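You operate a simulated robot arm through the tools that you are given. There is no shell and no other tool. Be economical: measure what you need, move in short steps, check, and stop when the job is done.

You are at the controls of a simulated robot arm. One attempt, no reset.

## Task
Fit the green cassette in bay two in place of the grey one.
Fine: power off before the cover opens, and left off; catch stop at FOLD, grey cassette on the small grey table, cover shut; the blue and white cassettes stay.
Where things are to end (x, y in the base frame): grey cassette within 0.06 m of [-0.89, -0.03].

Only the result counts: the job must be done as asked and must still hold three seconds after the hand-in. Knocking over, shifting, dropping, spilling or breaking anything else fails it. Lids that push on must go on centred and level and be pressed home; caps that screw on are set level and turned clockwise until they are tight. Flat cloth is picked up by pressing the open fingertips on it (5 to 10 N) and closing them slowly along it; thin cloth reads only 2 to 8 mm in the jaws.

## Robot
A 7-joint arm with a two-finger parallel gripper on a trunk, on a base that drives. Base frame: it is fixed to the floor where the robot stands at the start and does not move with it; the origin is under the middle of the robot, x ahead of it, y to its left, z up. Units: m, degrees, N and s.
With the tool pointing down near the work surface it reaches from about 0.24 to 0.52 m from the robot's upright axis, wherever it stands. Its first joint turns from -166.0 to 166.0 degrees. Places, roughly: bay two of the card creaser [0.7, 0, 1]; creaser cover [0.8, -0.1, 1.2]; creaser power switch [0.5, 0, 0.9]; top of the small grey table [-1, 0.2, 0.8]; yellow catch stop [0.8, -0.7, 1]. Payload 3.91 kg.
Tool frame: the origin (TCP) lies between the finger pads and is the grasp point; the fingertips stand 0.03 m ahead of it; z points along the fingers, y is the line along which they close. The gripper opens to 0.11 m. The fingers are 0.02 m wide and 0.01 m thick; the gripper's body (0.048 by 0.112 m) begins 0.055 m behind the TCP.
Orientation is that of the tool frame in the base frame, as [roll, pitch, yaw] about the fixed x, y, z axes, in that order (R = Rz(yaw) Ry(pitch) Rx(roll)). With the fingers straight down and closing along the base's y, the tool's x points along the base's -x, its y along +y and its z along -z.

## Interface
- The arm moves only by the tool servo_tool. Its argument "commands" is a list of rows, each an object of numbers (a shift or turn left out is 0, a gripper value left out holds the last): "ax", "ay", "az": the turn, a rotation vector about the tool's x, y, z in degrees; "x", "y", "z": the shift along the tool's x, y, z in m; "gripper": the opening in per cent of the stroke, from 0 (shut) to 100 (fully open). In form: [{"ax": .., "ay": .., "az": .., "x": .., "y": .., "z": .., "gripper": ..}, ...]. A call has 1 to 12 rows; each row shifts and turns the commanded pose from where the row before left it, along the tool's axes as they then stand. Rows are played at 5 a second. More than 0.05 m and 8.6 degrees between two rows, or a gripper value outside its range, and nothing of the call is played. A pose out of reach is approached as far as the arm can. The call stops where the force on the tool passes 40 N (or 10 N more than at its start, if that is more) or the arm is blocked; 0.2 s more then pass. Each finger travels about 0.153 m/s and halts on what it meets, pressing with about 43 N; the grip force reading is that of the motor and also rises with nothing between the fingers. The clock runs only during rows and for 0.2 s after the last one: add rows that do not move to give the fingers time. It gives the time, the measured TCP pose, the force on the tool (base axes), the opening and the grip force at its end, in the units of the frame above (readings bear some noise), with the torque about the TCP (base axes, N m) and any sound that the robot's microphone picked up.
- Cameras (640 x 400 px; columns grow to the right, rows downward): "scene" is now at [-0.0197, 0.1461, 1.5634]; the picture's right is [-0.06, -1.00, 0.00], its down [-0.93, 0.06, -0.36] and it looks along [0.36, -0.02, -0.93] (base axes); focal length 214 px, centre (320, 200). "wrist" rides on the gripper at [0.077, 0.007, -0.114] in the tool frame; the picture's right is [-0.09, 1.00, 0.00], its down [-0.80, -0.07, -0.59] and it looks along [-0.59, -0.05, 0.80] (tool axes); focal length 270 px, centre (320, 200). There is no depth. A picture from a camera that has moved, and an enlarged one, comes with that camera's place and axes in the base frame and with its lens.
- camera(camera): a new picture of that camera. No time passes.
- slide_trunk(by): slides the trunk up (or, below 0, down) by that many m; the arm and the scene camera ride with it, the base frame stays. It gives what a move gives, with no picture.
- drive_base(legs): drives the robot by 1 to 6 legs, each [ahead, turn to the left] in m and degrees, along the robot's own axes; the way and the turn of a leg run together, so that a leg with both is an arc; at most 1.5 m and 180 degrees a leg. The arm and the cameras ride along, it lands a little off, and it stops where it bumps. It gives what a move gives.
- aim_head(pan, tilt): turns the head with the scene camera to pan (to the left, within 155 degrees either way) and tilt (down, from -29 to 69), counted from straight ahead of the robot. It gives what a move gives.
- zoom(camera, box): a new picture of the part [left, top, right, bottom] of that camera's present view, enlarged. No time passes.
- close_job(): hands the job in; it is judged then, once.

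Work in short steps. Places have to be worked out from the pictures, the camera data and where the tool is seen: move nearer, look again, correct. Check each grasp and each placing, and mend what went wrong. You have 120 turns and 78 pictures in all, those below and enlarged ones among them. Open the gripper and draw the arm clear of the work before you hand the job in, unless the task says otherwise; then end with one line.

The tools are called after ">>>" by a JSON object that holds its "fn" and its "kwargs". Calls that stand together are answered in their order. servo_tool: Moves the arm, as the interface text tells. Its arguments: {"type":"object","properties":{"commands":{"type":"array","items":{"type":"object","properties":{"ax":{"type":"number"},"ay":{"type":"number"},"az":{"type":"number"},"x":{"type":"number"},"y":{"type":"number"},"z":{"type":"number"},"gripper":{"type":"number"}}}}},"required":["commands"]} The other tools are called the same way: slide_trunk (by) slides the trunk up or down; drive_base (legs) drives the base; aim_head (pan, tilt) turns the head that bears the scene camera; camera (camera) takes a picture; zoom (camera, box) takes an enlarged picture of a part of a camera's view; close_job () hands the job in.

At the start:

```text
clock: 0.0
eef_pos: [0.4003, -0.0978, 1.4526]
ee_rot: [180.0, -0.1, -180.0]
wrist_force: [0.0, -0.2, 0.0]
moment: [-0.02, 0.03, -0.02]
gripper_width: 0.1101
grip_force: 0.1
trunk travel left (down, up): [-0.575, 0.035]
robot x, y, heading: [0.0, -0.0018, 0.1]
head pan, tilt: [-3.4, 68.8]
```

scene: 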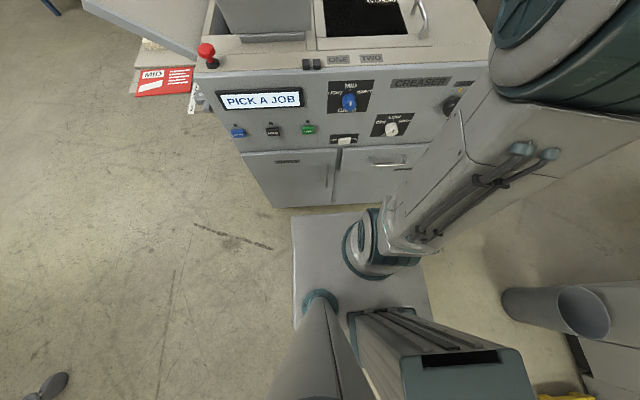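
wrist: 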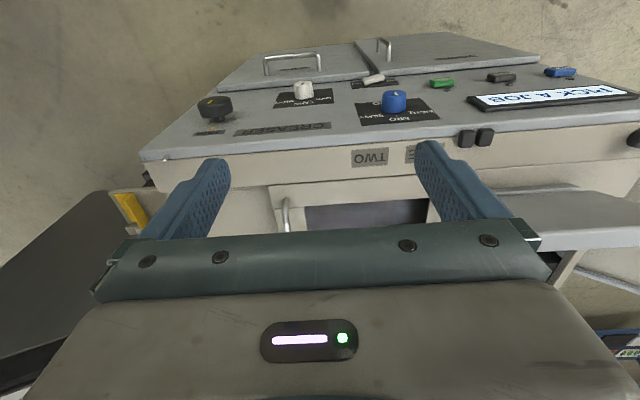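

The camera is pointing steeply down; I will tilt the head up to see the creaser as a whole.

>>> {"fn": "aim_head", "kwargs": {"pan": 0, "tilt": 40}}

>>> {"fn": "camera", "kwargs": {"camera": "scene"}}

```text
clock: 0.9
eef_pos: [0.4004, -0.0979, 1.4523]
ee_rot: [-180.0, 0.0, 180.0]
wrist_force: [1.0, 1.0, 0.2]
moment: [0.02, 0.0, -0.03]
gripper_width: 0.1101
grip_force: 0.0
trunk travel left (down, up): [-0.575, 0.035]
robot x, y, heading: [0.0004, -0.0008, -0.1]
head pan, tilt: [0.0, 40.0]
```

```text
75 pictures are left
camera scene: at [0.0095, 0.1494, 1.5995], right [0.0, -1.0, 0.0], down [-0.64, 0.0, -0.77], along [0.77, 0.0, -0.64], focal length 214 px, centre (320, 200)
```

scene: 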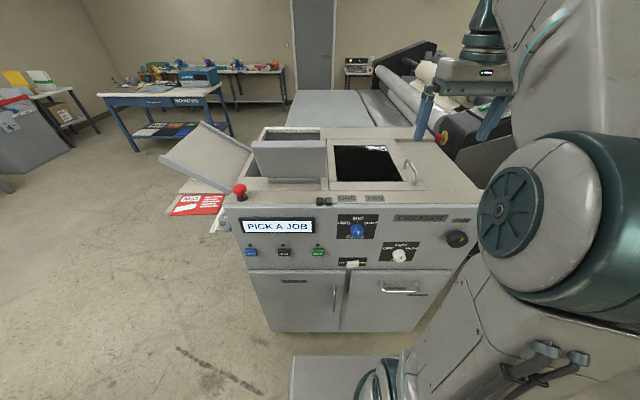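

>>> {"fn": "zoom", "kwargs": {"camera": "scene", "box": [220, 110, 480, 280]}}

>>> {"fn": "aim_head", "kwargs": {"pan": -60, "tilt": 35}}

>>> {"fn": "camera", "kwargs": {"camera": "scene"}}

>>> {"fn": "aim_head", "kwargs": {"pan": 150, "tilt": 35}}

>>> {"fn": "camera", "kwargs": {"camera": "scene"}}

```text
2.35 times, centred on (350, 195) of scene
camera zoom: at [0.0095, 0.1494, 1.5995], right [0.0, -1.0, 0.0], down [-0.64, 0.0, -0.77], along [0.77, 0.0, -0.64], focal length 505 px, centre (249, 212)
```

zoom: 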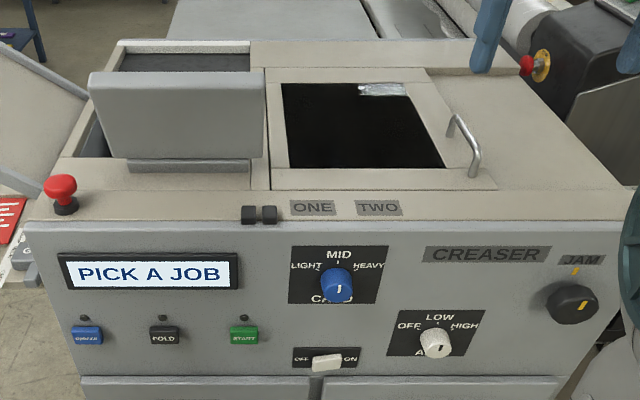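

```text
clock: 2.2
eef_pos: [0.4013, -0.0988, 1.4526]
ee_rot: [-180.0, 0.1, -180.0]
wrist_force: [0.3, 0.1, -0.2]
moment: [-0.02, 0.0, -0.02]
gripper_width: 0.1101
grip_force: 0.0
trunk travel left (down, up): [-0.575, 0.035]
robot x, y, heading: [0.0005, 0.0003, 0.1]
head pan, tilt: [-60.0, 35.0]
```

```text
73 pictures are left
camera scene: at [-0.0314, 0.0732, 1.6071], right [-0.87, -0.5, 0.0], down [-0.29, 0.5, -0.82], along [0.41, -0.71, -0.57], focal length 214 px, centre (320, 200)
```

scene: 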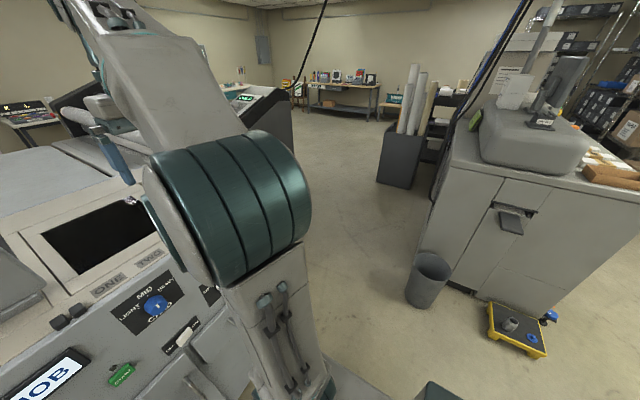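

```text
clock: 5.3
eef_pos: [0.3999, -0.098, 1.4518]
ee_rot: [-180.0, 0.0, -180.0]
wrist_force: [1.3, 0.9, 0.0]
moment: [0.02, 0.0, 0.0]
gripper_width: 0.1101
grip_force: 0.1
trunk travel left (down, up): [-0.575, 0.035]
robot x, y, heading: [-0.0018, -0.0031, 0.1]
head pan, tilt: [150.0, 35.0]
```

```text
72 pictures are left
camera scene: at [-0.1517, 0.1934, 1.6071], right [0.5, 0.87, 0.0], down [0.5, -0.29, -0.82], along [-0.71, 0.41, -0.57], focal length 214 px, centre (320, 200)
```

scene: 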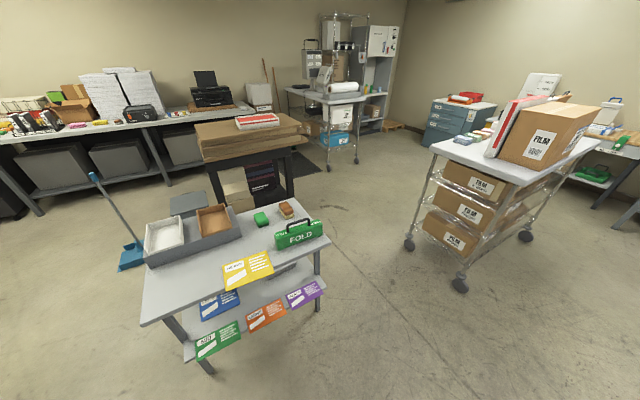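

The small grey table holds a green cassette with a handle. Zooming to read the cards and see the cassette.

>>> {"fn": "zoom", "kwargs": {"camera": "scene", "box": [130, 170, 350, 370]}}

>>> {"fn": "aim_head", "kwargs": {"pan": -120, "tilt": 40}}

>>> {"fn": "camera", "kwargs": {"camera": "scene"}}

>>> {"fn": "aim_head", "kwargs": {"pan": 70, "tilt": 40}}

>>> {"fn": "camera", "kwargs": {"camera": "scene"}}

```text
2.00 times, centred on (240, 270) of scene
camera zoom: at [-0.1517, 0.1934, 1.6071], right [0.5, 0.87, 0.0], down [0.5, -0.29, -0.82], along [-0.71, 0.41, -0.57], focal length 429 px, centre (480, 60)
```

zoom: 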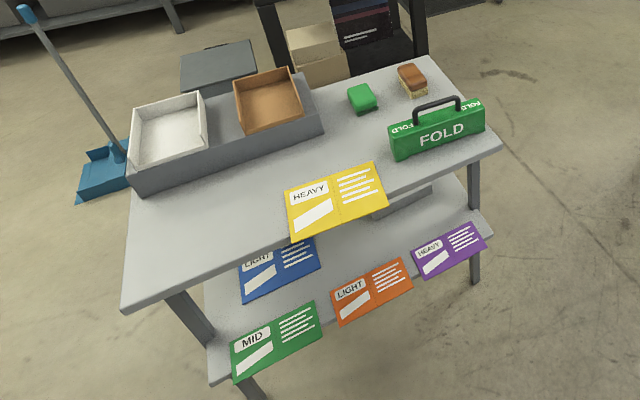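

```text
clock: 9.0
eef_pos: [0.401, -0.0974, 1.452]
ee_rot: [-180.0, 0.0, -179.9]
wrist_force: [0.8, -0.8, 0.6]
moment: [0.0, 0.01, 0.02]
gripper_width: 0.1102
grip_force: 0.0
trunk travel left (down, up): [-0.575, 0.035]
robot x, y, heading: [0.0044, -0.0026, 0.2]
head pan, tilt: [-120.0, 40.0]
```

```text
70 pictures are left
camera scene: at [-0.118, 0.0757, 1.5995], right [-0.87, 0.5, 0.0], down [0.32, 0.56, -0.77], along [-0.38, -0.66, -0.64], focal length 214 px, centre (320, 200)
```

scene: 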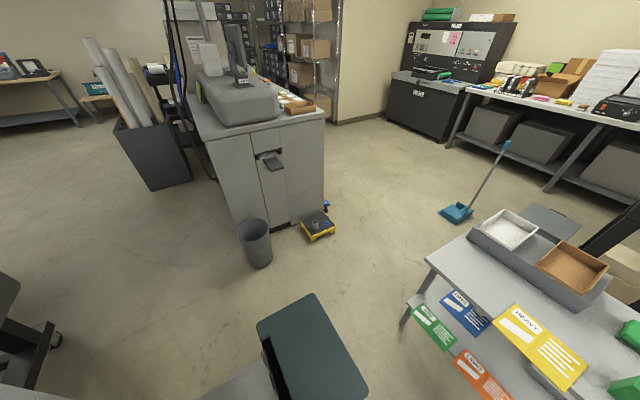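

```text
clock: 11.8
eef_pos: [0.4004, -0.0975, 1.4515]
ee_rot: [-179.9, 0.0, -180.0]
wrist_force: [0.0, 0.6, -0.3]
moment: [-0.02, 0.04, -0.01]
gripper_width: 0.11
grip_force: 0.1
trunk travel left (down, up): [-0.575, 0.035]
robot x, y, heading: [-0.002, -0.0032, 0.1]
head pan, tilt: [70.0, 40.0]
```

```text
69 pictures are left
camera scene: at [-0.0464, 0.2293, 1.5995], right [0.94, -0.34, 0.0], down [-0.22, -0.6, -0.77], along [0.26, 0.72, -0.64], focal length 214 px, centre (320, 200)
```

scene: 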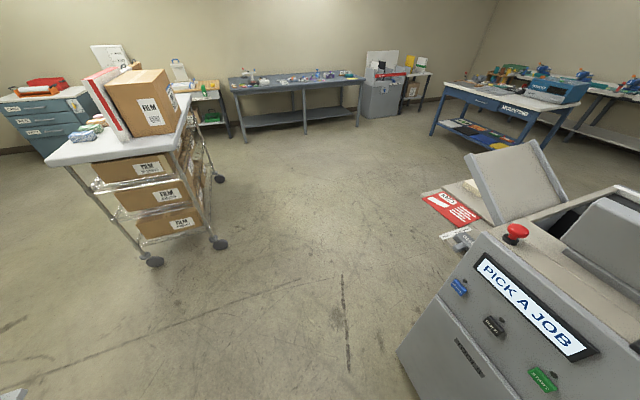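

Next I look closely at the machine: switch, cover, and catch-stop side.

>>> {"fn": "aim_head", "kwargs": {"pan": -10, "tilt": 45}}

>>> {"fn": "zoom", "kwargs": {"camera": "scene", "box": [280, 180, 400, 255]}}

>>> {"fn": "zoom", "kwargs": {"camera": "scene", "box": [190, 70, 410, 190]}}

```text
clock: 13.3
eef_pos: [0.4001, -0.0977, 1.4523]
ee_rot: [180.0, 0.0, -180.0]
wrist_force: [0.8, -0.2, 0.2]
moment: [0.0, -0.03, 0.02]
gripper_width: 0.1101
grip_force: 0.1
trunk travel left (down, up): [-0.575, 0.035]
robot x, y, heading: [0.0025, 0.0009, 0.1]
head pan, tilt: [-10.0, 45.0]
```

```text
5.33 times, centred on (340, 218) of scene
camera zoom: at [0.0046, 0.1353, 1.5923], right [-0.17, -0.98, 0.0], down [-0.7, 0.12, -0.71], along [0.7, -0.12, -0.71], focal length 1144 px, centre (213, 107)
```

zoom: 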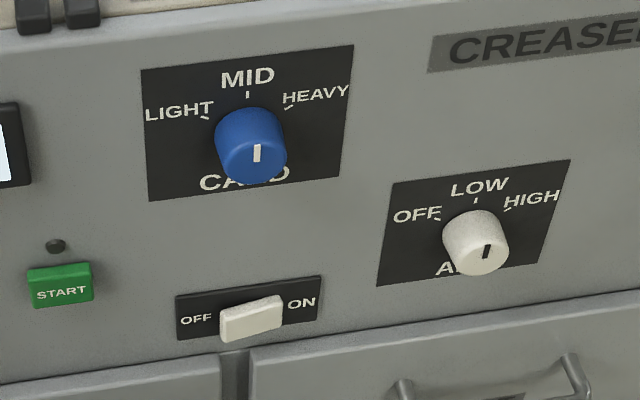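

```text
2.91 times, centred on (300, 130) of scene
camera zoom: at [0.0046, 0.1353, 1.5923], right [-0.17, -0.98, 0.0], down [-0.7, 0.12, -0.71], along [0.7, -0.12, -0.71], focal length 624 px, centre (378, 404)
```

zoom: 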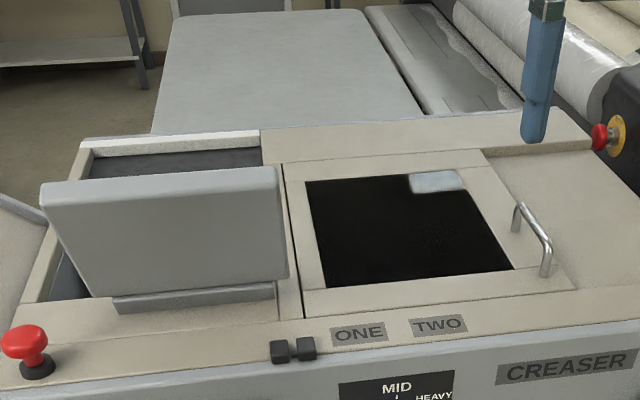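

Triangulating the two views: machine top is at z≈1.163, the TWO label at (0.54,-0.024), and the power rocker at about (0.485, 0.025, 0.876), with the OFF half on the +y side. I back off a little, lower the trunk and pitch the tool forward to press it with shut fingers.

>>> {"fn": "drive_base", "kwargs": {"legs": [[-0.2, 0]]}}

>>> {"fn": "slide_trunk", "kwargs": {"by": -0.4}}

>>> {"fn": "servo_tool", "kwargs": {"commands": [{"ay": -8.5, "gripper": 0}, {"ay": -8.5}, {"ay": -8.5}, {"ay": -8.5}, {"ay": -8.5}, {"ay": -8.5}, {"ay": -8.5}, {"ay": -8.5}]}}

>>> {"fn": "aim_head", "kwargs": {"pan": 0, "tilt": 30}}

>>> {"fn": "camera", "kwargs": {"camera": "scene"}}

>>> {"fn": "camera", "kwargs": {"camera": "wrist"}}

```text
clock: 14.9
eef_pos: [0.2039, -0.0977, 1.4526]
ee_rot: [-180.0, 0.1, -179.9]
wrist_force: [0.1, 0.2, -0.1]
moment: [-0.01, -0.05, 0.02]
gripper_width: 0.1099
grip_force: 0.1
trunk travel left (down, up): [-0.575, 0.035]
robot x, y, heading: [-0.1929, -0.0046, 0.1]
head pan, tilt: [-10.0, 45.0]
```

```text
clock: 18.8
eef_pos: [0.2052, -0.0971, 1.0525]
ee_rot: [-179.9, 0.0, -179.9]
wrist_force: [0.1, -0.7, -0.2]
moment: [0.0, -0.02, -0.02]
gripper_width: 0.1101
grip_force: 0.1
trunk travel left (down, up): [-0.175, 0.435]
robot x, y, heading: [-0.1962, 0.001, 0.1]
head pan, tilt: [-10.0, 45.0]
```

```text
clock: 20.4
eef_pos: [0.2596, -0.0983, 0.9831]
ee_rot: [-179.8, 49.0, -179.9]
wrist_force: [0.4, 0.1, 1.0]
moment: [-0.04, 0.07, -0.03]
gripper_width: 0.0001
grip_force: 38.1
trunk travel left (down, up): [-0.175, 0.435]
robot x, y, heading: [-0.1915, 0.0006, 0.1]
head pan, tilt: [-10.0, 45.0]
stopped in row 8: the arm was blocked; the commanded pose is now the measured one
```

```text
clock: 21.2
eef_pos: [0.2586, -0.0991, 0.9853]
ee_rot: [-179.8, 49.0, -179.8]
wrist_force: [0.2, 0.5, -0.1]
moment: [-0.03, -0.01, 0.01]
gripper_width: 0.0
grip_force: 37.4
trunk travel left (down, up): [-0.175, 0.435]
robot x, y, heading: [-0.1945, -0.0012, 0.1]
head pan, tilt: [0.0, 30.0]
```

```text
66 pictures are left
camera scene: at [-0.1803, 0.1492, 1.2148], right [0.0, -1.0, 0.0], down [-0.5, 0.0, -0.87], along [0.87, 0.0, -0.5], focal length 214 px, centre (320, 200)
```

scene: 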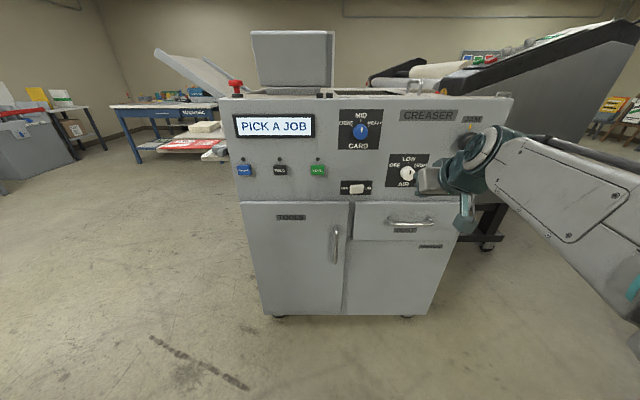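

```text
65 pictures are left
camera wrist: at [0.1223, -0.0926, 1.0018], right [0.06, 1.0, 0.06], down [0.08, -0.07, 0.99], along [1.0, -0.05, -0.08], focal length 270 px, centre (320, 200)
```

wrist: 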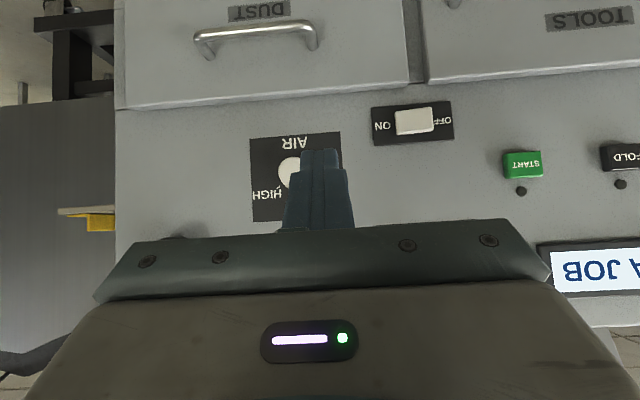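

Tool is tilted 49°, and the rocker re-measures at (0.485, 0.023, 0.875), in agreement. I move to a stand-off in front of its OFF half.

>>> {"fn": "servo_tool", "kwargs": {"commands": [{"x": -0.0125, "y": 0.0276, "z": 0.0336}, {"x": -0.0125, "y": 0.0276, "z": 0.0336}, {"x": -0.0125, "y": 0.0276, "z": 0.0336}, {"x": -0.0125, "y": 0.0276, "z": 0.0336}, {"x": -0.0125, "y": 0.0276, "z": 0.0336}, {}]}}

>>> {"fn": "camera", "kwargs": {"camera": "wrist"}}

>>> {"fn": "zoom", "kwargs": {"camera": "scene", "box": [300, 140, 440, 220]}}

```text
clock: 22.6
eef_pos: [0.4259, 0.0426, 0.9226]
ee_rot: [-179.8, 48.9, -179.9]
wrist_force: [0.1, -0.3, -0.7]
moment: [0.01, -0.03, 0.01]
gripper_width: 0.0
grip_force: 37.4
trunk travel left (down, up): [-0.175, 0.435]
robot x, y, heading: [-0.1962, 0.0004, 0.1]
head pan, tilt: [0.0, 30.0]
```

```text
64 pictures are left
camera wrist: at [0.2897, 0.0485, 0.9385], right [0.06, 1.0, 0.06], down [0.08, -0.07, 0.99], along [1.0, -0.05, -0.08], focal length 270 px, centre (320, 200)
```

wrist: 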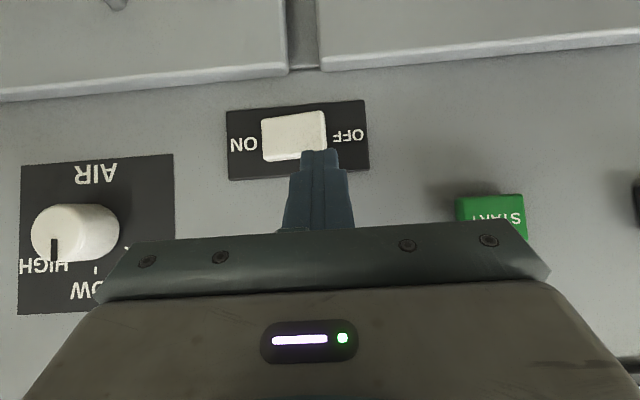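

```text
4.57 times, centred on (370, 180) of scene
camera zoom: at [-0.1801, 0.1494, 1.2149], right [0.0, -1.0, 0.0], down [-0.5, 0.0, -0.87], along [0.87, 0.0, -0.5], focal length 980 px, centre (91, 291)
```

zoom: 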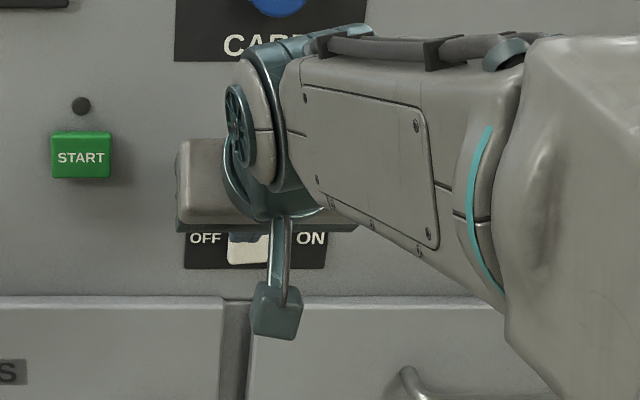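

Tip is about 35 mm off the OFF half, which stands proud. I shift 5 mm and press along the tool axis in small steps.

>>> {"fn": "servo_tool", "kwargs": {"commands": [{"y": -0.005, "z": 0.01}, {"z": 0.01}, {"z": 0.006}, {"z": 0.005}, {"z": 0.004}, {"z": 0.004}, {"z": 0.003}, {"z": 0.003}, {"z": 0.003}]}}

>>> {"fn": "camera", "kwargs": {"camera": "scene"}}

```text
clock: 24.2
eef_pos: [0.4521, 0.0354, 0.8993]
ee_rot: [-179.8, 49.1, -179.9]
wrist_force: [-25.7, -0.2, 10.1]
moment: [-0.09, 0.09, -0.29]
gripper_width: 0.0001
grip_force: 37.8
trunk travel left (down, up): [-0.175, 0.435]
robot x, y, heading: [-0.1948, -0.001, 0.2]
head pan, tilt: [0.0, 30.0]
stopped in row 7: the force on the tool passed its limit (the readings are from after the stop); the commanded pose is now the measured one
```

```text
62 pictures are left
camera scene: at [-0.1848, 0.1492, 1.215], right [0.0, -1.0, 0.0], down [-0.5, 0.0, -0.87], along [0.87, 0.0, -0.5], focal length 214 px, centre (320, 200)
```

scene: 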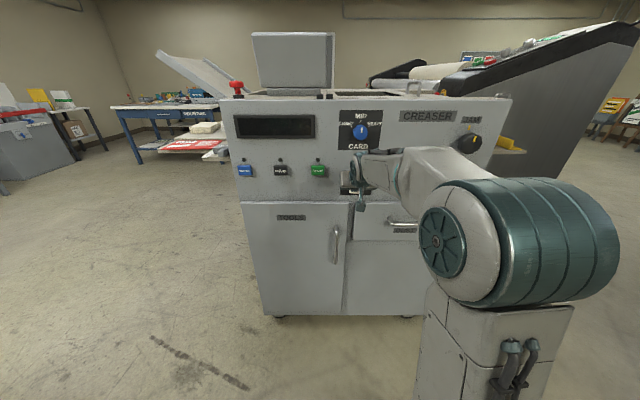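

The display is dark: power is off. I retract, return the tool to vertical, raise the trunk and then look towards the catch stop.

>>> {"fn": "servo_tool", "kwargs": {"commands": [{"z": -0.04}, {"z": -0.04}, {"z": -0.04}, {"z": -0.04}, {"ay": 8.2}, {"ay": 8.2}, {"ay": 8.2}, {"ay": 8.2}, {"ay": 8.2}, {"ay": 8.1}, {}]}}

>>> {"fn": "slide_trunk", "kwargs": {"by": 0.4}}

>>> {"fn": "aim_head", "kwargs": {"pan": -15, "tilt": 30}}

>>> {"fn": "camera", "kwargs": {"camera": "scene"}}

>>> {"fn": "camera", "kwargs": {"camera": "wrist"}}

```text
clock: 26.6
eef_pos: [0.3344, 0.0356, 1.0021]
ee_rot: [-179.9, -0.2, -180.0]
wrist_force: [-0.1, 0.4, -0.8]
moment: [0.0, 0.03, 0.01]
gripper_width: 0.0
grip_force: 37.9
trunk travel left (down, up): [-0.175, 0.435]
robot x, y, heading: [-0.1953, -0.0013, 0.1]
head pan, tilt: [0.0, 30.0]
```

```text
clock: 30.4
eef_pos: [0.3351, 0.0355, 1.4018]
ee_rot: [-179.9, -0.1, -180.0]
wrist_force: [0.1, -0.2, -0.5]
moment: [0.02, -0.02, -0.01]
gripper_width: 0.0
grip_force: 37.8
trunk travel left (down, up): [-0.575, 0.035]
robot x, y, heading: [-0.199, -0.0008, 0.2]
head pan, tilt: [0.0, 30.0]
```

```text
clock: 31.2
eef_pos: [0.3348, 0.0358, 1.401]
ee_rot: [-179.9, 0.0, 180.0]
wrist_force: [0.3, 1.6, 0.2]
moment: [-0.01, -0.03, -0.01]
gripper_width: 0.0001
grip_force: 38.2
trunk travel left (down, up): [-0.575, 0.035]
robot x, y, heading: [-0.196, 0.0023, 0.1]
head pan, tilt: [-15.0, 30.0]
```

```text
61 pictures are left
camera scene: at [-0.1839, 0.126, 1.6149], right [-0.26, -0.97, 0.0], down [-0.48, 0.13, -0.87], along [0.84, -0.22, -0.5], focal length 214 px, centre (320, 200)
```

scene: 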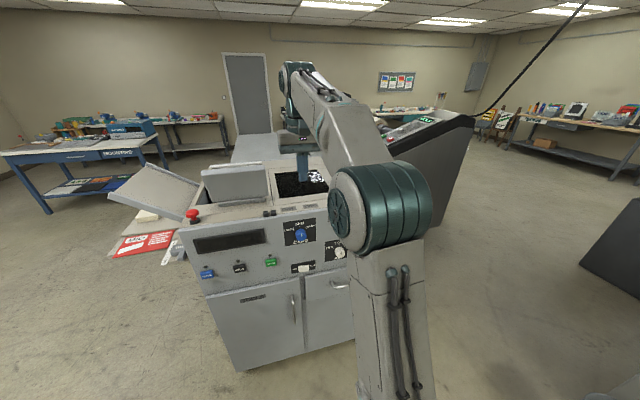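

```text
60 pictures are left
camera wrist: at [0.2583, 0.0418, 1.5162], right [0.09, 1.0, 0.0], down [0.8, -0.07, 0.59], along [0.59, -0.05, -0.8], focal length 270 px, centre (320, 200)
```

wrist: 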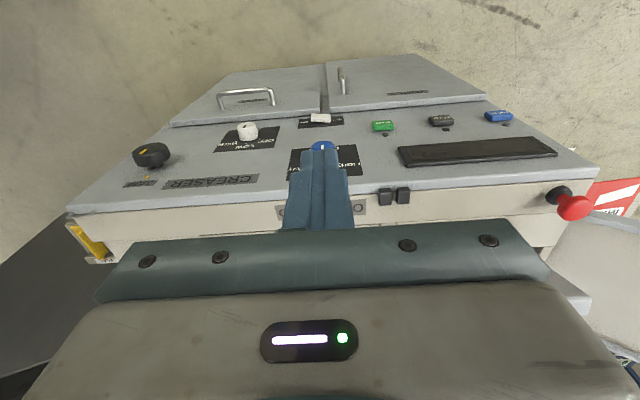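

The arm hides the right side. I drive about 0.6 m to the right of the machine front to see the catch stop.

>>> {"fn": "drive_base", "kwargs": {"legs": [[0, -90], [0.55, 0], [0, 90]]}}

>>> {"fn": "aim_head", "kwargs": {"pan": 0, "tilt": 35}}

>>> {"fn": "camera", "kwargs": {"camera": "scene"}}

>>> {"fn": "camera", "kwargs": {"camera": "wrist"}}

```text
clock: 42.1
eef_pos: [0.3319, -0.5177, 1.4018]
ee_rot: [-179.8, 0.0, -179.2]
wrist_force: [-0.1, 0.1, -0.1]
moment: [0.01, -0.01, -0.02]
gripper_width: 0.0
grip_force: 37.9
trunk travel left (down, up): [-0.575, 0.035]
robot x, y, heading: [-0.2005, -0.561, 0.8]
head pan, tilt: [-15.0, 30.0]
```

```text
clock: 42.9
eef_pos: [0.3319, -0.5169, 1.4016]
ee_rot: [-179.8, -0.1, -179.2]
wrist_force: [0.3, 0.0, 0.0]
moment: [-0.02, -0.01, 0.01]
gripper_width: 0.0001
grip_force: 37.8
trunk travel left (down, up): [-0.575, 0.035]
robot x, y, heading: [-0.1994, -0.5627, 0.7]
head pan, tilt: [0.0, 35.0]
```

```text
59 pictures are left
camera scene: at [-0.1883, -0.4102, 1.6071], right [0.01, -1.0, 0.0], down [-0.57, -0.01, -0.82], along [0.82, 0.01, -0.57], focal length 214 px, centre (320, 200)
```

scene: 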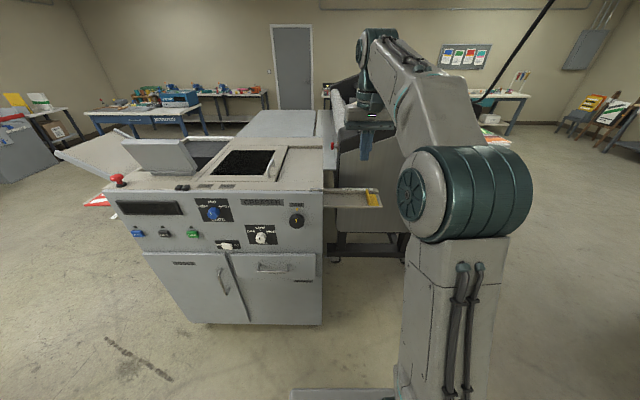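

```text
58 pictures are left
camera wrist: at [0.2547, -0.5118, 1.5161], right [0.07, 1.0, 0.0], down [0.8, -0.06, 0.59], along [0.59, -0.05, -0.8], focal length 270 px, centre (320, 200)
```

wrist: 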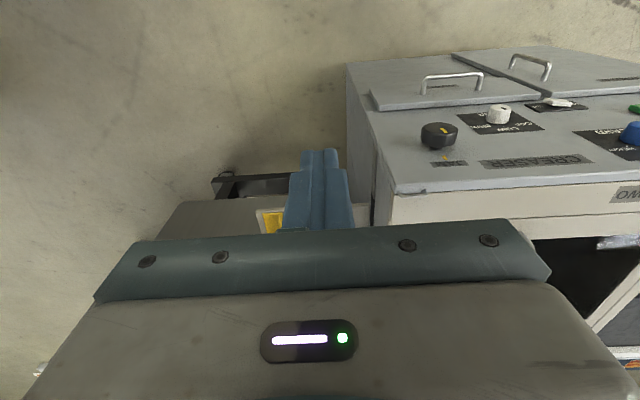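

>>> {"fn": "zoom", "kwargs": {"camera": "scene", "box": [300, 165, 400, 227]}}

>>> {"fn": "zoom", "kwargs": {"camera": "scene", "box": [100, 120, 320, 240]}}

```text
6.40 times, centred on (350, 196) of scene
camera zoom: at [-0.1883, -0.4102, 1.6071], right [0.01, -1.0, 0.0], down [-0.57, -0.01, -0.82], along [0.82, 0.01, -0.57], focal length 1373 px, centre (128, 226)
```

zoom: 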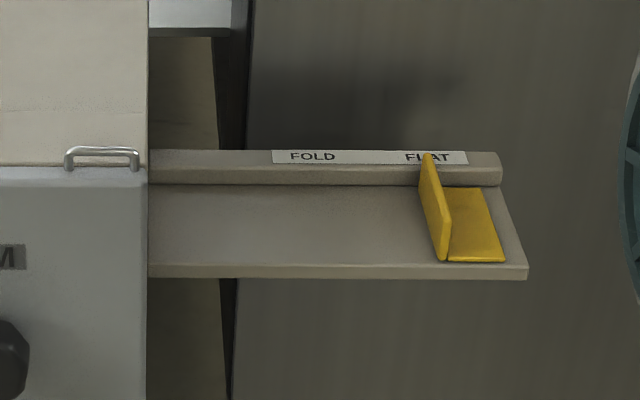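

```text
2.91 times, centred on (210, 180) of scene
camera zoom: at [-0.1883, -0.4102, 1.6071], right [0.01, -1.0, 0.0], down [-0.57, -0.01, -0.82], along [0.82, 0.01, -0.57], focal length 624 px, centre (640, 258)
```

zoom: 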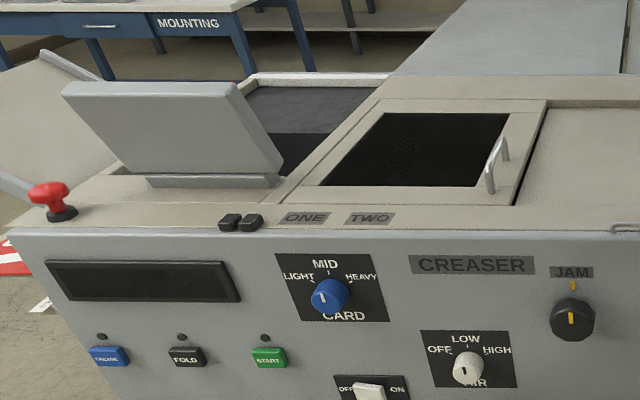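

The catch stop is a yellow L on a tray, standing at FLAT; it must slide about 0.10 m in +y to FOLD. Here in free air I test how far ahead the arm can reach with the tool pointing down.

>>> {"fn": "servo_tool", "kwargs": {"commands": [{"x": -0.04, "gripper": 60}, {"x": -0.04}, {"x": -0.04}, {"x": -0.04}, {"x": -0.04}, {"x": -0.04}, {}]}}

>>> {"fn": "camera", "kwargs": {"camera": "wrist"}}

```text
clock: 44.5
eef_pos: [0.4308, -0.5156, 1.3795]
ee_rot: [-179.9, 0.1, -179.1]
wrist_force: [0.3, 0.8, -0.6]
moment: [-0.02, -0.01, 0.02]
gripper_width: 0.066
grip_force: 0.1
out of reach, approached as far as the arm can: row 2, 3, 4, 5, 6
trunk travel left (down, up): [-0.575, 0.035]
robot x, y, heading: [-0.1993, -0.5573, 0.7]
head pan, tilt: [0.0, 35.0]
```

```text
55 pictures are left
camera wrist: at [0.3525, -0.5097, 1.4929], right [0.07, 1.0, 0.0], down [0.8, -0.06, 0.6], along [0.59, -0.05, -0.8], focal length 270 px, centre (320, 200)
```

wrist: 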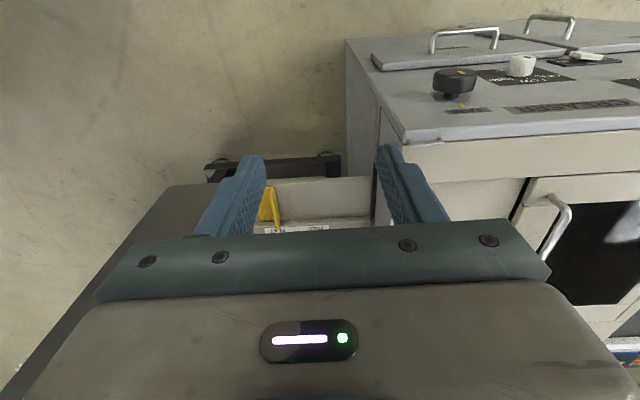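

Reach is about 0.63 m here and more when lower. I drive 0.28 m forward and look down at the stop.

>>> {"fn": "drive_base", "kwargs": {"legs": [[0.28, 0]]}}

>>> {"fn": "servo_tool", "kwargs": {"commands": [{"x": 0.04, "y": -0.03}, {"x": 0.04, "y": -0.03}, {"x": 0.04, "y": -0.03}, {"x": 0.04, "y": -0.03}, {"y": -0.03, "z": 0.03}, {"z": 0.04, "gripper": 100}, {"z": 0.04}, {"z": 0.04}, {}]}}

>>> {"fn": "camera", "kwargs": {"camera": "wrist"}}

>>> {"fn": "zoom", "kwargs": {"camera": "scene", "box": [280, 150, 480, 275]}}

```text
clock: 46.4
eef_pos: [0.7072, -0.514, 1.3794]
ee_rot: [-180.0, 0.0, -179.4]
wrist_force: [-0.1, 0.5, 0.5]
moment: [0.02, 0.0, 0.02]
gripper_width: 0.0658
grip_force: 0.1
trunk travel left (down, up): [-0.575, 0.035]
robot x, y, heading: [0.08, -0.5558, 0.7]
head pan, tilt: [0.0, 35.0]
```

```text
clock: 48.4
eef_pos: [0.5476, -0.6673, 1.2308]
ee_rot: [180.0, 0.2, -179.4]
wrist_force: [-0.5, 0.6, 0.8]
moment: [0.01, -0.01, 0.0]
gripper_width: 0.1099
grip_force: 0.2
trunk travel left (down, up): [-0.575, 0.035]
robot x, y, heading: [0.0769, -0.5566, 0.5]
head pan, tilt: [0.0, 35.0]
```

```text
54 pictures are left
camera wrist: at [0.4692, -0.6621, 1.3445], right [0.08, 1.0, 0.0], down [0.8, -0.06, 0.6], along [0.59, -0.05, -0.8], focal length 270 px, centre (320, 200)
```

wrist: 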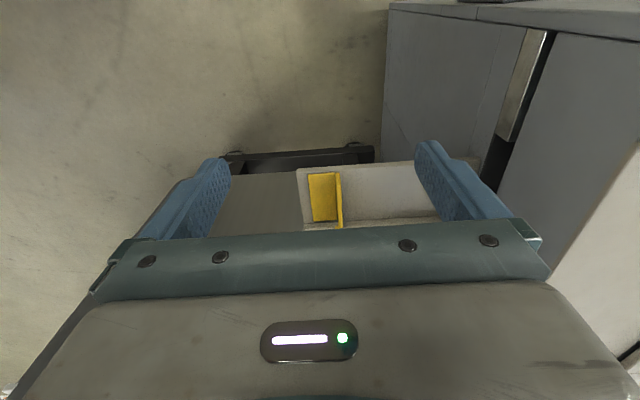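

```text
3.20 times, centred on (380, 212) of scene
camera zoom: at [0.0895, -0.4068, 1.6071], right [0.01, -1.0, 0.0], down [-0.57, -0.01, -0.82], along [0.82, 0.01, -0.57], focal length 686 px, centre (128, 160)
```

zoom: 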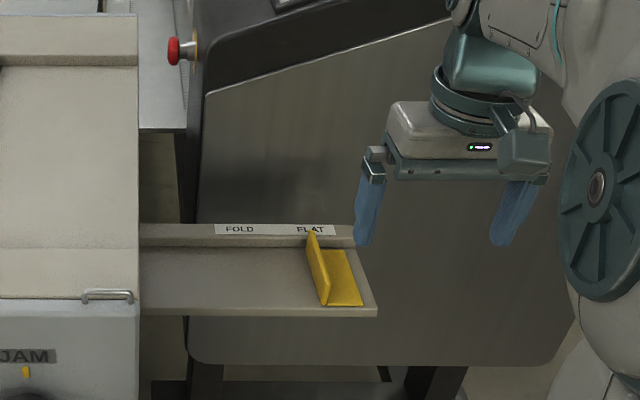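

Stereo puts the stop's foot at about (0.738, -0.68, 0.97) with its upright plate at y≈-0.65, z up to ≈1.015. I move over the plate with the fingers half open.

>>> {"fn": "servo_tool", "kwargs": {"commands": [{"x": -0.04, "y": 0.004, "gripper": 55}, {"x": -0.04, "y": 0.004}, {"x": -0.04, "y": 0.004}, {"x": -0.04, "y": 0.004, "z": 0.01}, {"x": -0.03, "z": 0.04}, {"z": 0.04}, {"z": 0.04}, {}]}}

>>> {"fn": "camera", "kwargs": {"camera": "wrist"}}

>>> {"fn": "zoom", "kwargs": {"camera": "scene", "box": [300, 160, 420, 260]}}

```text
clock: 50.2
eef_pos: [0.7393, -0.6464, 1.1005]
ee_rot: [-179.9, 0.0, -179.3]
wrist_force: [0.2, 0.9, 0.1]
moment: [0.0, 0.02, -0.01]
gripper_width: 0.0607
grip_force: 0.1
trunk travel left (down, up): [-0.575, 0.035]
robot x, y, heading: [0.078, -0.5541, 0.5]
head pan, tilt: [0.0, 35.0]
```

```text
52 pictures are left
camera wrist: at [0.6621, -0.641, 1.2142], right [0.08, 1.0, 0.0], down [0.8, -0.06, 0.6], along [0.59, -0.05, -0.8], focal length 270 px, centre (320, 200)
```

wrist: 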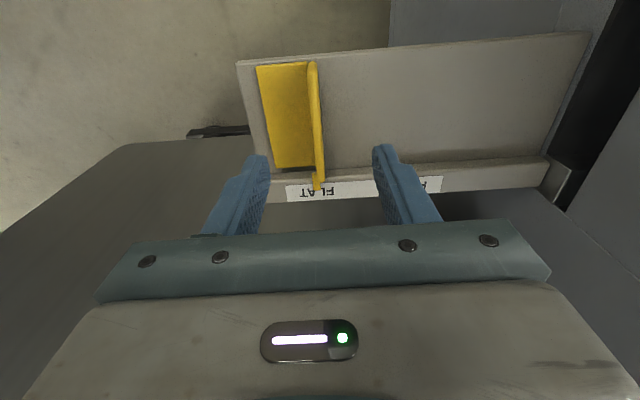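

```text
4.00 times, centred on (360, 210) of scene
camera zoom: at [0.0896, -0.4068, 1.6071], right [0.01, -1.0, 0.0], down [-0.57, -0.01, -0.82], along [0.82, 0.01, -0.57], focal length 858 px, centre (160, 160)
```

zoom: 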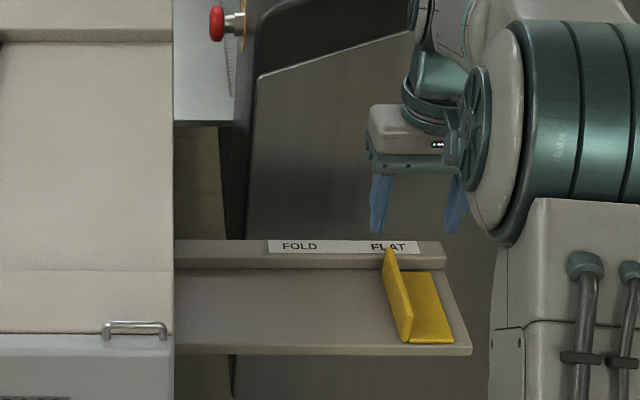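

The plate lies right under the fingers (y≈-0.65, x 0.695–0.78). I descend 85 mm and close on it.

>>> {"fn": "servo_tool", "kwargs": {"commands": [{"y": -0.004, "z": 0.03}, {"z": 0.03}, {"z": 0.025}, {"gripper": 0}, {}, {}, {}]}}

>>> {"fn": "camera", "kwargs": {"camera": "wrist"}}

```text
clock: 51.8
eef_pos: [0.7369, -0.6505, 1.0158]
ee_rot: [-179.9, 0.0, -179.5]
wrist_force: [-0.8, 3.2, -6.9]
moment: [0.14, -1.22, -0.91]
gripper_width: 0.0078
grip_force: 44.7
trunk travel left (down, up): [-0.575, 0.035]
robot x, y, heading: [0.0789, -0.5541, 0.6]
head pan, tilt: [0.0, 35.0]
```

```text
50 pictures are left
camera wrist: at [0.6608, -0.6452, 1.1305], right [0.08, 1.0, 0.0], down [0.8, -0.06, 0.6], along [0.59, -0.05, -0.8], focal length 270 px, centre (320, 200)
```

wrist: 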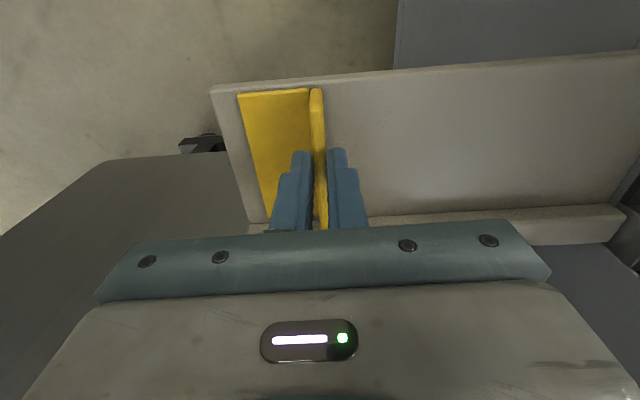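

Plate held (7.8 mm). I slide it 0.10 m in +y.

>>> {"fn": "servo_tool", "kwargs": {"commands": [{"y": 0.015}, {"y": 0.017}, {"y": 0.017}, {"y": 0.017}, {"y": 0.017}, {"y": 0.016}, {}]}}

>>> {"fn": "zoom", "kwargs": {"camera": "scene", "box": [310, 200, 390, 250]}}

```text
clock: 53.4
eef_pos: [0.7372, -0.5506, 1.0159]
ee_rot: [-179.9, 0.3, -179.5]
wrist_force: [2.2, -0.5, 20.9]
moment: [0.1, 0.52, -0.89]
gripper_width: 0.008
grip_force: 45.0
trunk travel left (down, up): [-0.575, 0.035]
robot x, y, heading: [0.0812, -0.5561, 0.6]
head pan, tilt: [0.0, 35.0]
```

```text
8.00 times, centred on (350, 225) of scene
camera zoom: at [0.0878, -0.4068, 1.6072], right [0.01, -1.0, 0.0], down [-0.57, -0.01, -0.82], along [0.82, 0.01, -0.57], focal length 1716 px, centre (80, 0)
```

zoom: 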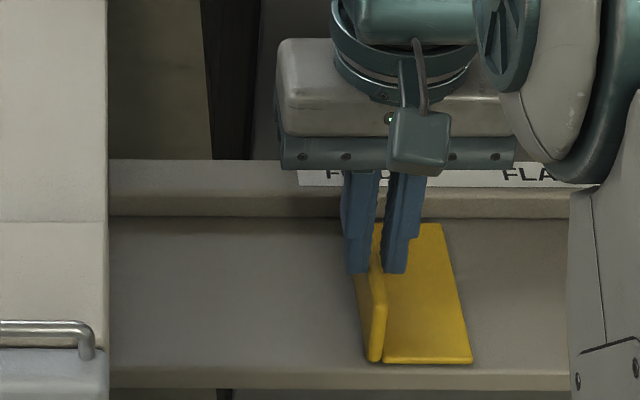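

It followed. I open, lift away and check the pointer against the label.

>>> {"fn": "servo_tool", "kwargs": {"commands": [{"gripper": 50}, {}, {"z": -0.04}, {"z": -0.04}, {"z": -0.04}, {"z": -0.04, "x": 0.03}, {"z": -0.04, "x": 0.03}, {"x": 0.04}, {"x": 0.04}, {}]}}

>>> {"fn": "zoom", "kwargs": {"camera": "scene", "box": [310, 200, 390, 250]}}

>>> {"fn": "camera", "kwargs": {"camera": "wrist"}}

```text
clock: 55.6
eef_pos: [0.5998, -0.5548, 1.2139]
ee_rot: [-179.9, 0.0, -179.4]
wrist_force: [0.4, -0.5, -0.5]
moment: [-0.01, 0.0, -0.02]
gripper_width: 0.0549
grip_force: 0.2
trunk travel left (down, up): [-0.575, 0.035]
robot x, y, heading: [0.0774, -0.5535, 0.6]
head pan, tilt: [0.0, 35.0]
```

```text
8.00 times, centred on (350, 225) of scene
camera zoom: at [0.0901, -0.4068, 1.6071], right [0.01, -1.0, 0.0], down [-0.57, -0.01, -0.82], along [0.82, 0.01, -0.57], focal length 1716 px, centre (80, 0)
```

zoom: 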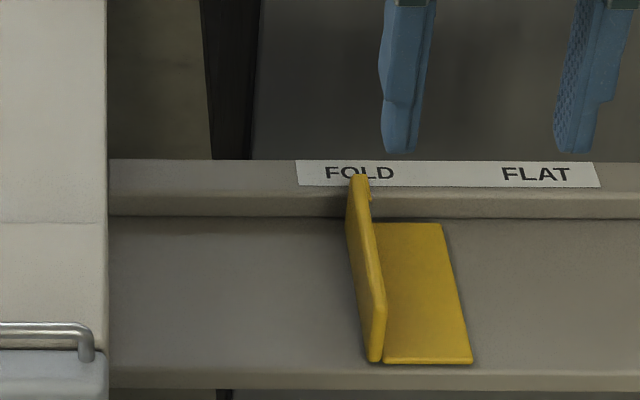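

```text
47 pictures are left
camera wrist: at [0.522, -0.5504, 1.3279], right [0.08, 1.0, 0.0], down [0.8, -0.06, 0.6], along [0.59, -0.05, -0.8], focal length 270 px, centre (320, 200)
```

wrist: 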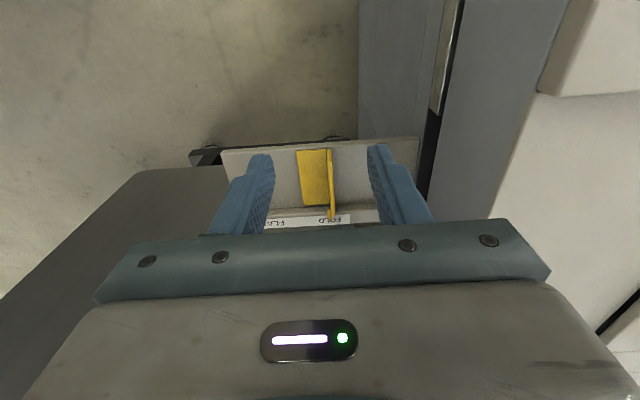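

Catch stop reads FOLD. Now I go back to the front of the machine, arm raised, to deal with the cover.

>>> {"fn": "servo_tool", "kwargs": {"commands": [{"z": -0.04, "x": 0.02}, {"z": -0.04, "x": 0.02}, {"z": -0.04, "x": 0.02}, {"z": -0.04, "x": 0.02}, {}]}}

>>> {"fn": "drive_base", "kwargs": {"legs": [[-0.3, 0], [0, 90], [0.45, 0], [0, -90], [0.25, 0]]}}

>>> {"fn": "slide_trunk", "kwargs": {"by": 0.033}}

>>> {"fn": "camera", "kwargs": {"camera": "wrist"}}

>>> {"fn": "camera", "kwargs": {"camera": "scene"}}

```text
clock: 56.8
eef_pos: [0.5185, -0.5512, 1.3728]
ee_rot: [-179.8, 0.0, -179.5]
wrist_force: [0.3, 0.3, -0.2]
moment: [0.02, 0.01, -0.01]
gripper_width: 0.0551
grip_force: 0.0
trunk travel left (down, up): [-0.575, 0.035]
robot x, y, heading: [0.079, -0.556, 0.7]
head pan, tilt: [0.0, 35.0]
```

```text
clock: 70.2
eef_pos: [0.4678, -0.1066, 1.3721]
ee_rot: [-180.0, 0.0, -180.0]
wrist_force: [0.7, 0.4, 0.3]
moment: [-0.04, 0.03, 0.0]
gripper_width: 0.0551
grip_force: 0.0
trunk travel left (down, up): [-0.575, 0.035]
robot x, y, heading: [0.0248, -0.1071, 0.1]
head pan, tilt: [0.0, 35.0]
```

```text
clock: 71.0
eef_pos: [0.466, -0.1079, 1.4066]
ee_rot: [-180.0, 0.1, -179.9]
wrist_force: [1.0, -0.4, 0.7]
moment: [0.03, 0.0, -0.03]
gripper_width: 0.055
grip_force: 0.1
trunk travel left (down, up): [-0.608, 0.002]
robot x, y, heading: [0.0282, -0.1051, -0.2]
head pan, tilt: [0.0, 35.0]
```

```text
46 pictures are left
camera wrist: at [0.3893, -0.1008, 1.5198], right [0.09, 1.0, 0.0], down [0.8, -0.07, 0.6], along [0.59, -0.05, -0.8], focal length 270 px, centre (320, 200)
```

wrist: 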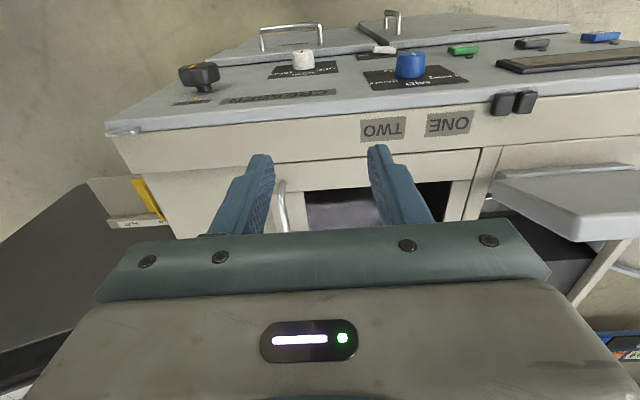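

```text
45 pictures are left
camera scene: at [0.039, 0.042, 1.6401], right [0.0, -1.0, 0.0], down [-0.57, 0.0, -0.82], along [0.82, 0.0, -0.57], focal length 214 px, centre (320, 200)
```

scene: 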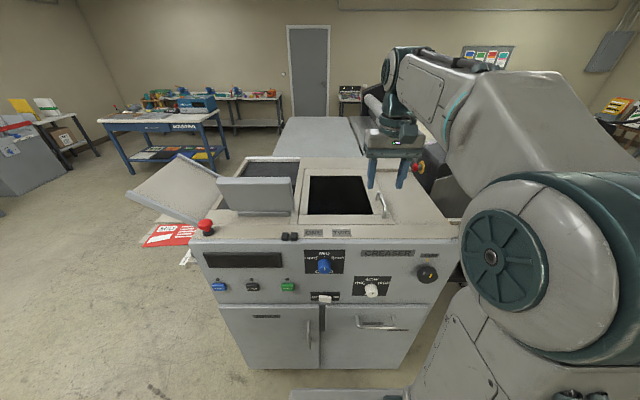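

>>> {"fn": "zoom", "kwargs": {"camera": "scene", "box": [280, 150, 420, 245]}}

>>> {"fn": "zoom", "kwargs": {"camera": "wrist", "box": [200, 110, 460, 240]}}

```text
4.21 times, centred on (350, 198) of scene
camera zoom: at [0.039, 0.042, 1.6401], right [0.0, -1.0, 0.0], down [-0.57, 0.0, -0.82], along [0.82, 0.0, -0.57], focal length 903 px, centre (194, 210)
```

zoom: 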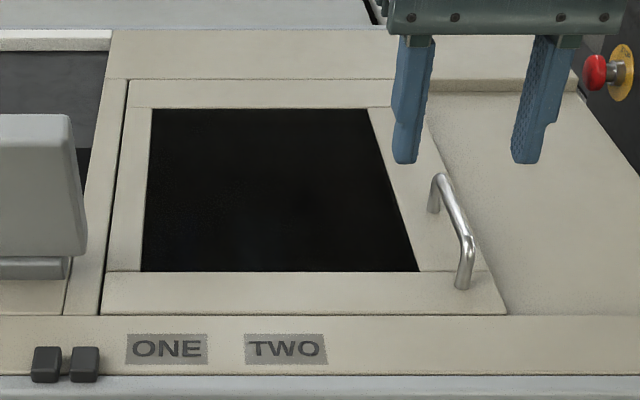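

```text
2.46 times, centred on (330, 175) of wrist
camera zoom: at [0.3893, -0.1008, 1.5198], right [0.09, 1.0, 0.0], down [0.8, -0.07, 0.6], along [0.59, -0.05, -0.8], focal length 665 px, centre (295, 262)
```

zoom: 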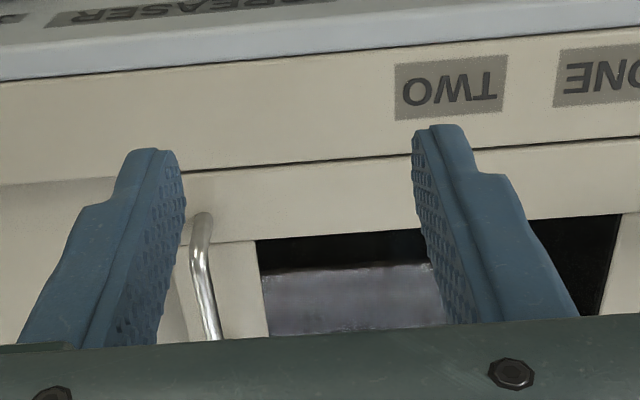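

Handle by stereo: bar along x from 0.555 to 0.65, y≈-0.155, z≈1.25; hinge line at y≈0.113. I move the base 0.08 closer and test how high the tool gets at x=0.60, since the lid arc needs z≈1.46.

>>> {"fn": "drive_base", "kwargs": {"legs": [[0.08, 0]]}}

>>> {"fn": "servo_tool", "kwargs": {"commands": [{"x": -0.03, "y": -0.02, "z": -0.03}, {"x": -0.02, "y": -0.02, "z": -0.03}, {"z": -0.03}, {"z": -0.03}, {}]}}

```text
clock: 72.1
eef_pos: [0.546, -0.1079, 1.4051]
ee_rot: [-179.9, -0.1, -180.0]
wrist_force: [0.6, -0.6, -0.3]
moment: [0.06, 0.03, -0.01]
gripper_width: 0.0552
grip_force: 0.1
trunk travel left (down, up): [-0.608, 0.002]
robot x, y, heading: [0.105, -0.1048, 0.2]
head pan, tilt: [0.0, 35.0]
```

```text
clock: 73.3
eef_pos: [0.5946, -0.1463, 1.5029]
ee_rot: [-179.9, 0.4, 179.8]
wrist_force: [-0.7, -0.4, -0.1]
moment: [-0.02, 0.0, 0.0]
gripper_width: 0.0549
grip_force: 0.1
out of reach, approached as far as the arm can: row 4
trunk travel left (down, up): [-0.608, 0.002]
robot x, y, heading: [0.1047, -0.1069, -0.0]
head pan, tilt: [0.0, 35.0]
```

Height is enough here, but the arc ends to the left of the robot; I shift the base 0.12 m to the left for margin.

>>> {"fn": "drive_base", "kwargs": {"legs": [[-0.3, 0], [0, 90], [0.13, 0], [0, -90], [0.3, 0]]}}

>>> {"fn": "camera", "kwargs": {"camera": "wrist"}}

```text
clock: 85.7
eef_pos: [0.5994, -0.0478, 1.4994]
ee_rot: [-179.8, 0.2, 177.8]
wrist_force: [0.2, 0.0, -0.8]
moment: [-0.01, 0.05, -0.02]
gripper_width: 0.0547
grip_force: 0.0
trunk travel left (down, up): [-0.608, 0.002]
robot x, y, heading: [0.1109, 0.0105, -1.9]
head pan, tilt: [0.0, 35.0]
```

```text
42 pictures are left
camera wrist: at [0.5216, -0.0381, 1.6147], right [0.13, 0.99, 0.0], down [0.8, -0.1, 0.6], along [0.59, -0.08, -0.8], focal length 270 px, centre (320, 200)
```

wrist: 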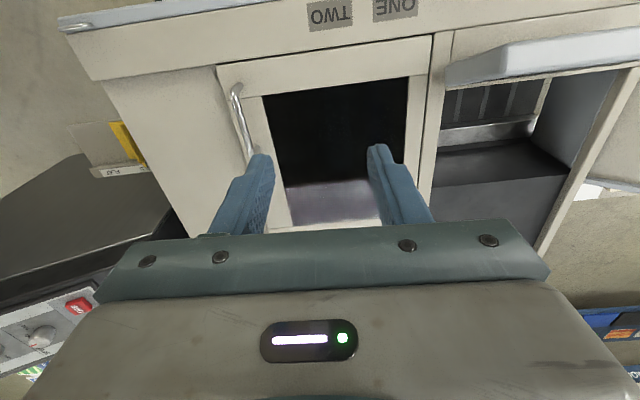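

The nearer view corrects the handle: bar from (0.61,-0.175) to (0.706,-0.172), z≈1.214. I square up the tool and go above its near half.

>>> {"fn": "servo_tool", "kwargs": {"commands": [{"az": -2.2, "z": 0.04}, {"x": -0.014, "y": -0.042, "z": 0.02}, {"x": -0.014, "y": -0.042, "z": 0.02}, {"x": -0.013, "y": -0.041, "z": 0.02}, {"z": 0.04}, {"z": 0.04}, {}]}}

>>> {"fn": "camera", "kwargs": {"camera": "wrist"}}

>>> {"fn": "zoom", "kwargs": {"camera": "scene", "box": [280, 150, 440, 250]}}

```text
clock: 87.2
eef_pos: [0.64, -0.1716, 1.3233]
ee_rot: [-179.8, 0.3, -179.8]
wrist_force: [-0.1, 0.4, 0.5]
moment: [-0.01, -0.01, -0.01]
gripper_width: 0.055
grip_force: 0.1
trunk travel left (down, up): [-0.608, 0.002]
robot x, y, heading: [0.1099, 0.0114, -2.5]
head pan, tilt: [0.0, 35.0]
```

```text
41 pictures are left
camera wrist: at [0.5613, -0.1654, 1.4361], right [0.09, 1.0, 0.0], down [0.8, -0.07, 0.6], along [0.6, -0.05, -0.8], focal length 270 px, centre (320, 200)
```

wrist: 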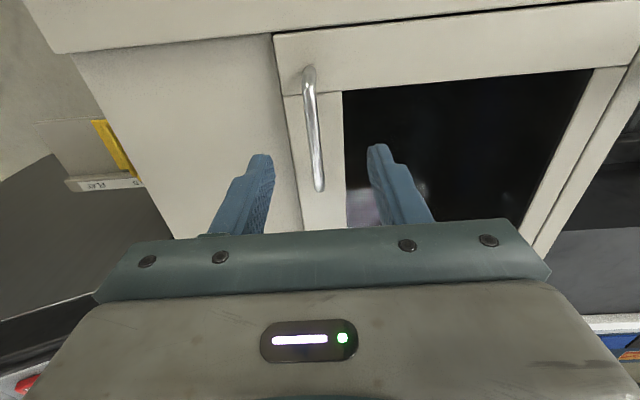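

```text
4.00 times, centred on (360, 200) of scene
camera zoom: at [0.1278, 0.1579, 1.6401], right [-0.04, -1.0, 0.0], down [-0.57, 0.02, -0.82], along [0.82, -0.03, -0.57], focal length 858 px, centre (160, 200)
```

zoom: 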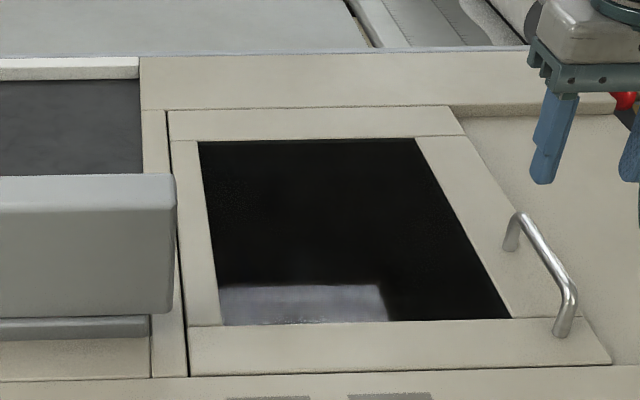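

Bar confirmed at y≈-0.178. I descend to z≈1.226 and close.

>>> {"fn": "servo_tool", "kwargs": {"commands": [{"y": -0.006, "z": 0.04}, {"z": 0.03}, {"z": 0.015}, {"z": 0.011}, {"gripper": 0}, {}, {}, {}]}}

>>> {"fn": "camera", "kwargs": {"camera": "wrist"}}

```text
clock: 89.0
eef_pos: [0.6392, -0.1795, 1.2276]
ee_rot: [-179.9, 0.4, -180.0]
wrist_force: [1.2, -1.1, -1.7]
moment: [-0.06, -0.56, 0.01]
gripper_width: 0.0116
grip_force: 45.3
trunk travel left (down, up): [-0.608, 0.002]
robot x, y, heading: [0.1088, 0.0128, -2.1]
head pan, tilt: [0.0, 35.0]
```

```text
39 pictures are left
camera wrist: at [0.5612, -0.1735, 1.3409], right [0.09, 1.0, 0.0], down [0.8, -0.07, 0.6], along [0.6, -0.05, -0.8], focal length 270 px, centre (320, 200)
```

wrist: 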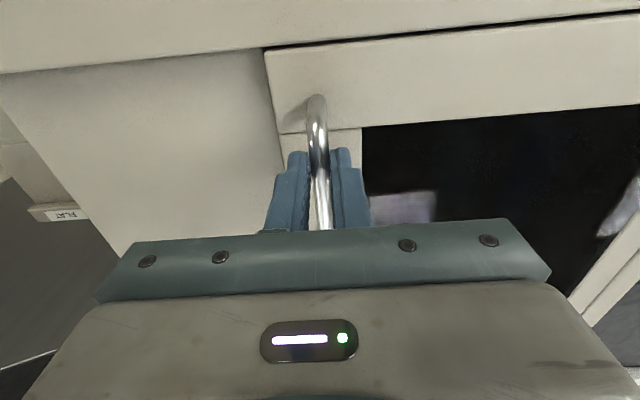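

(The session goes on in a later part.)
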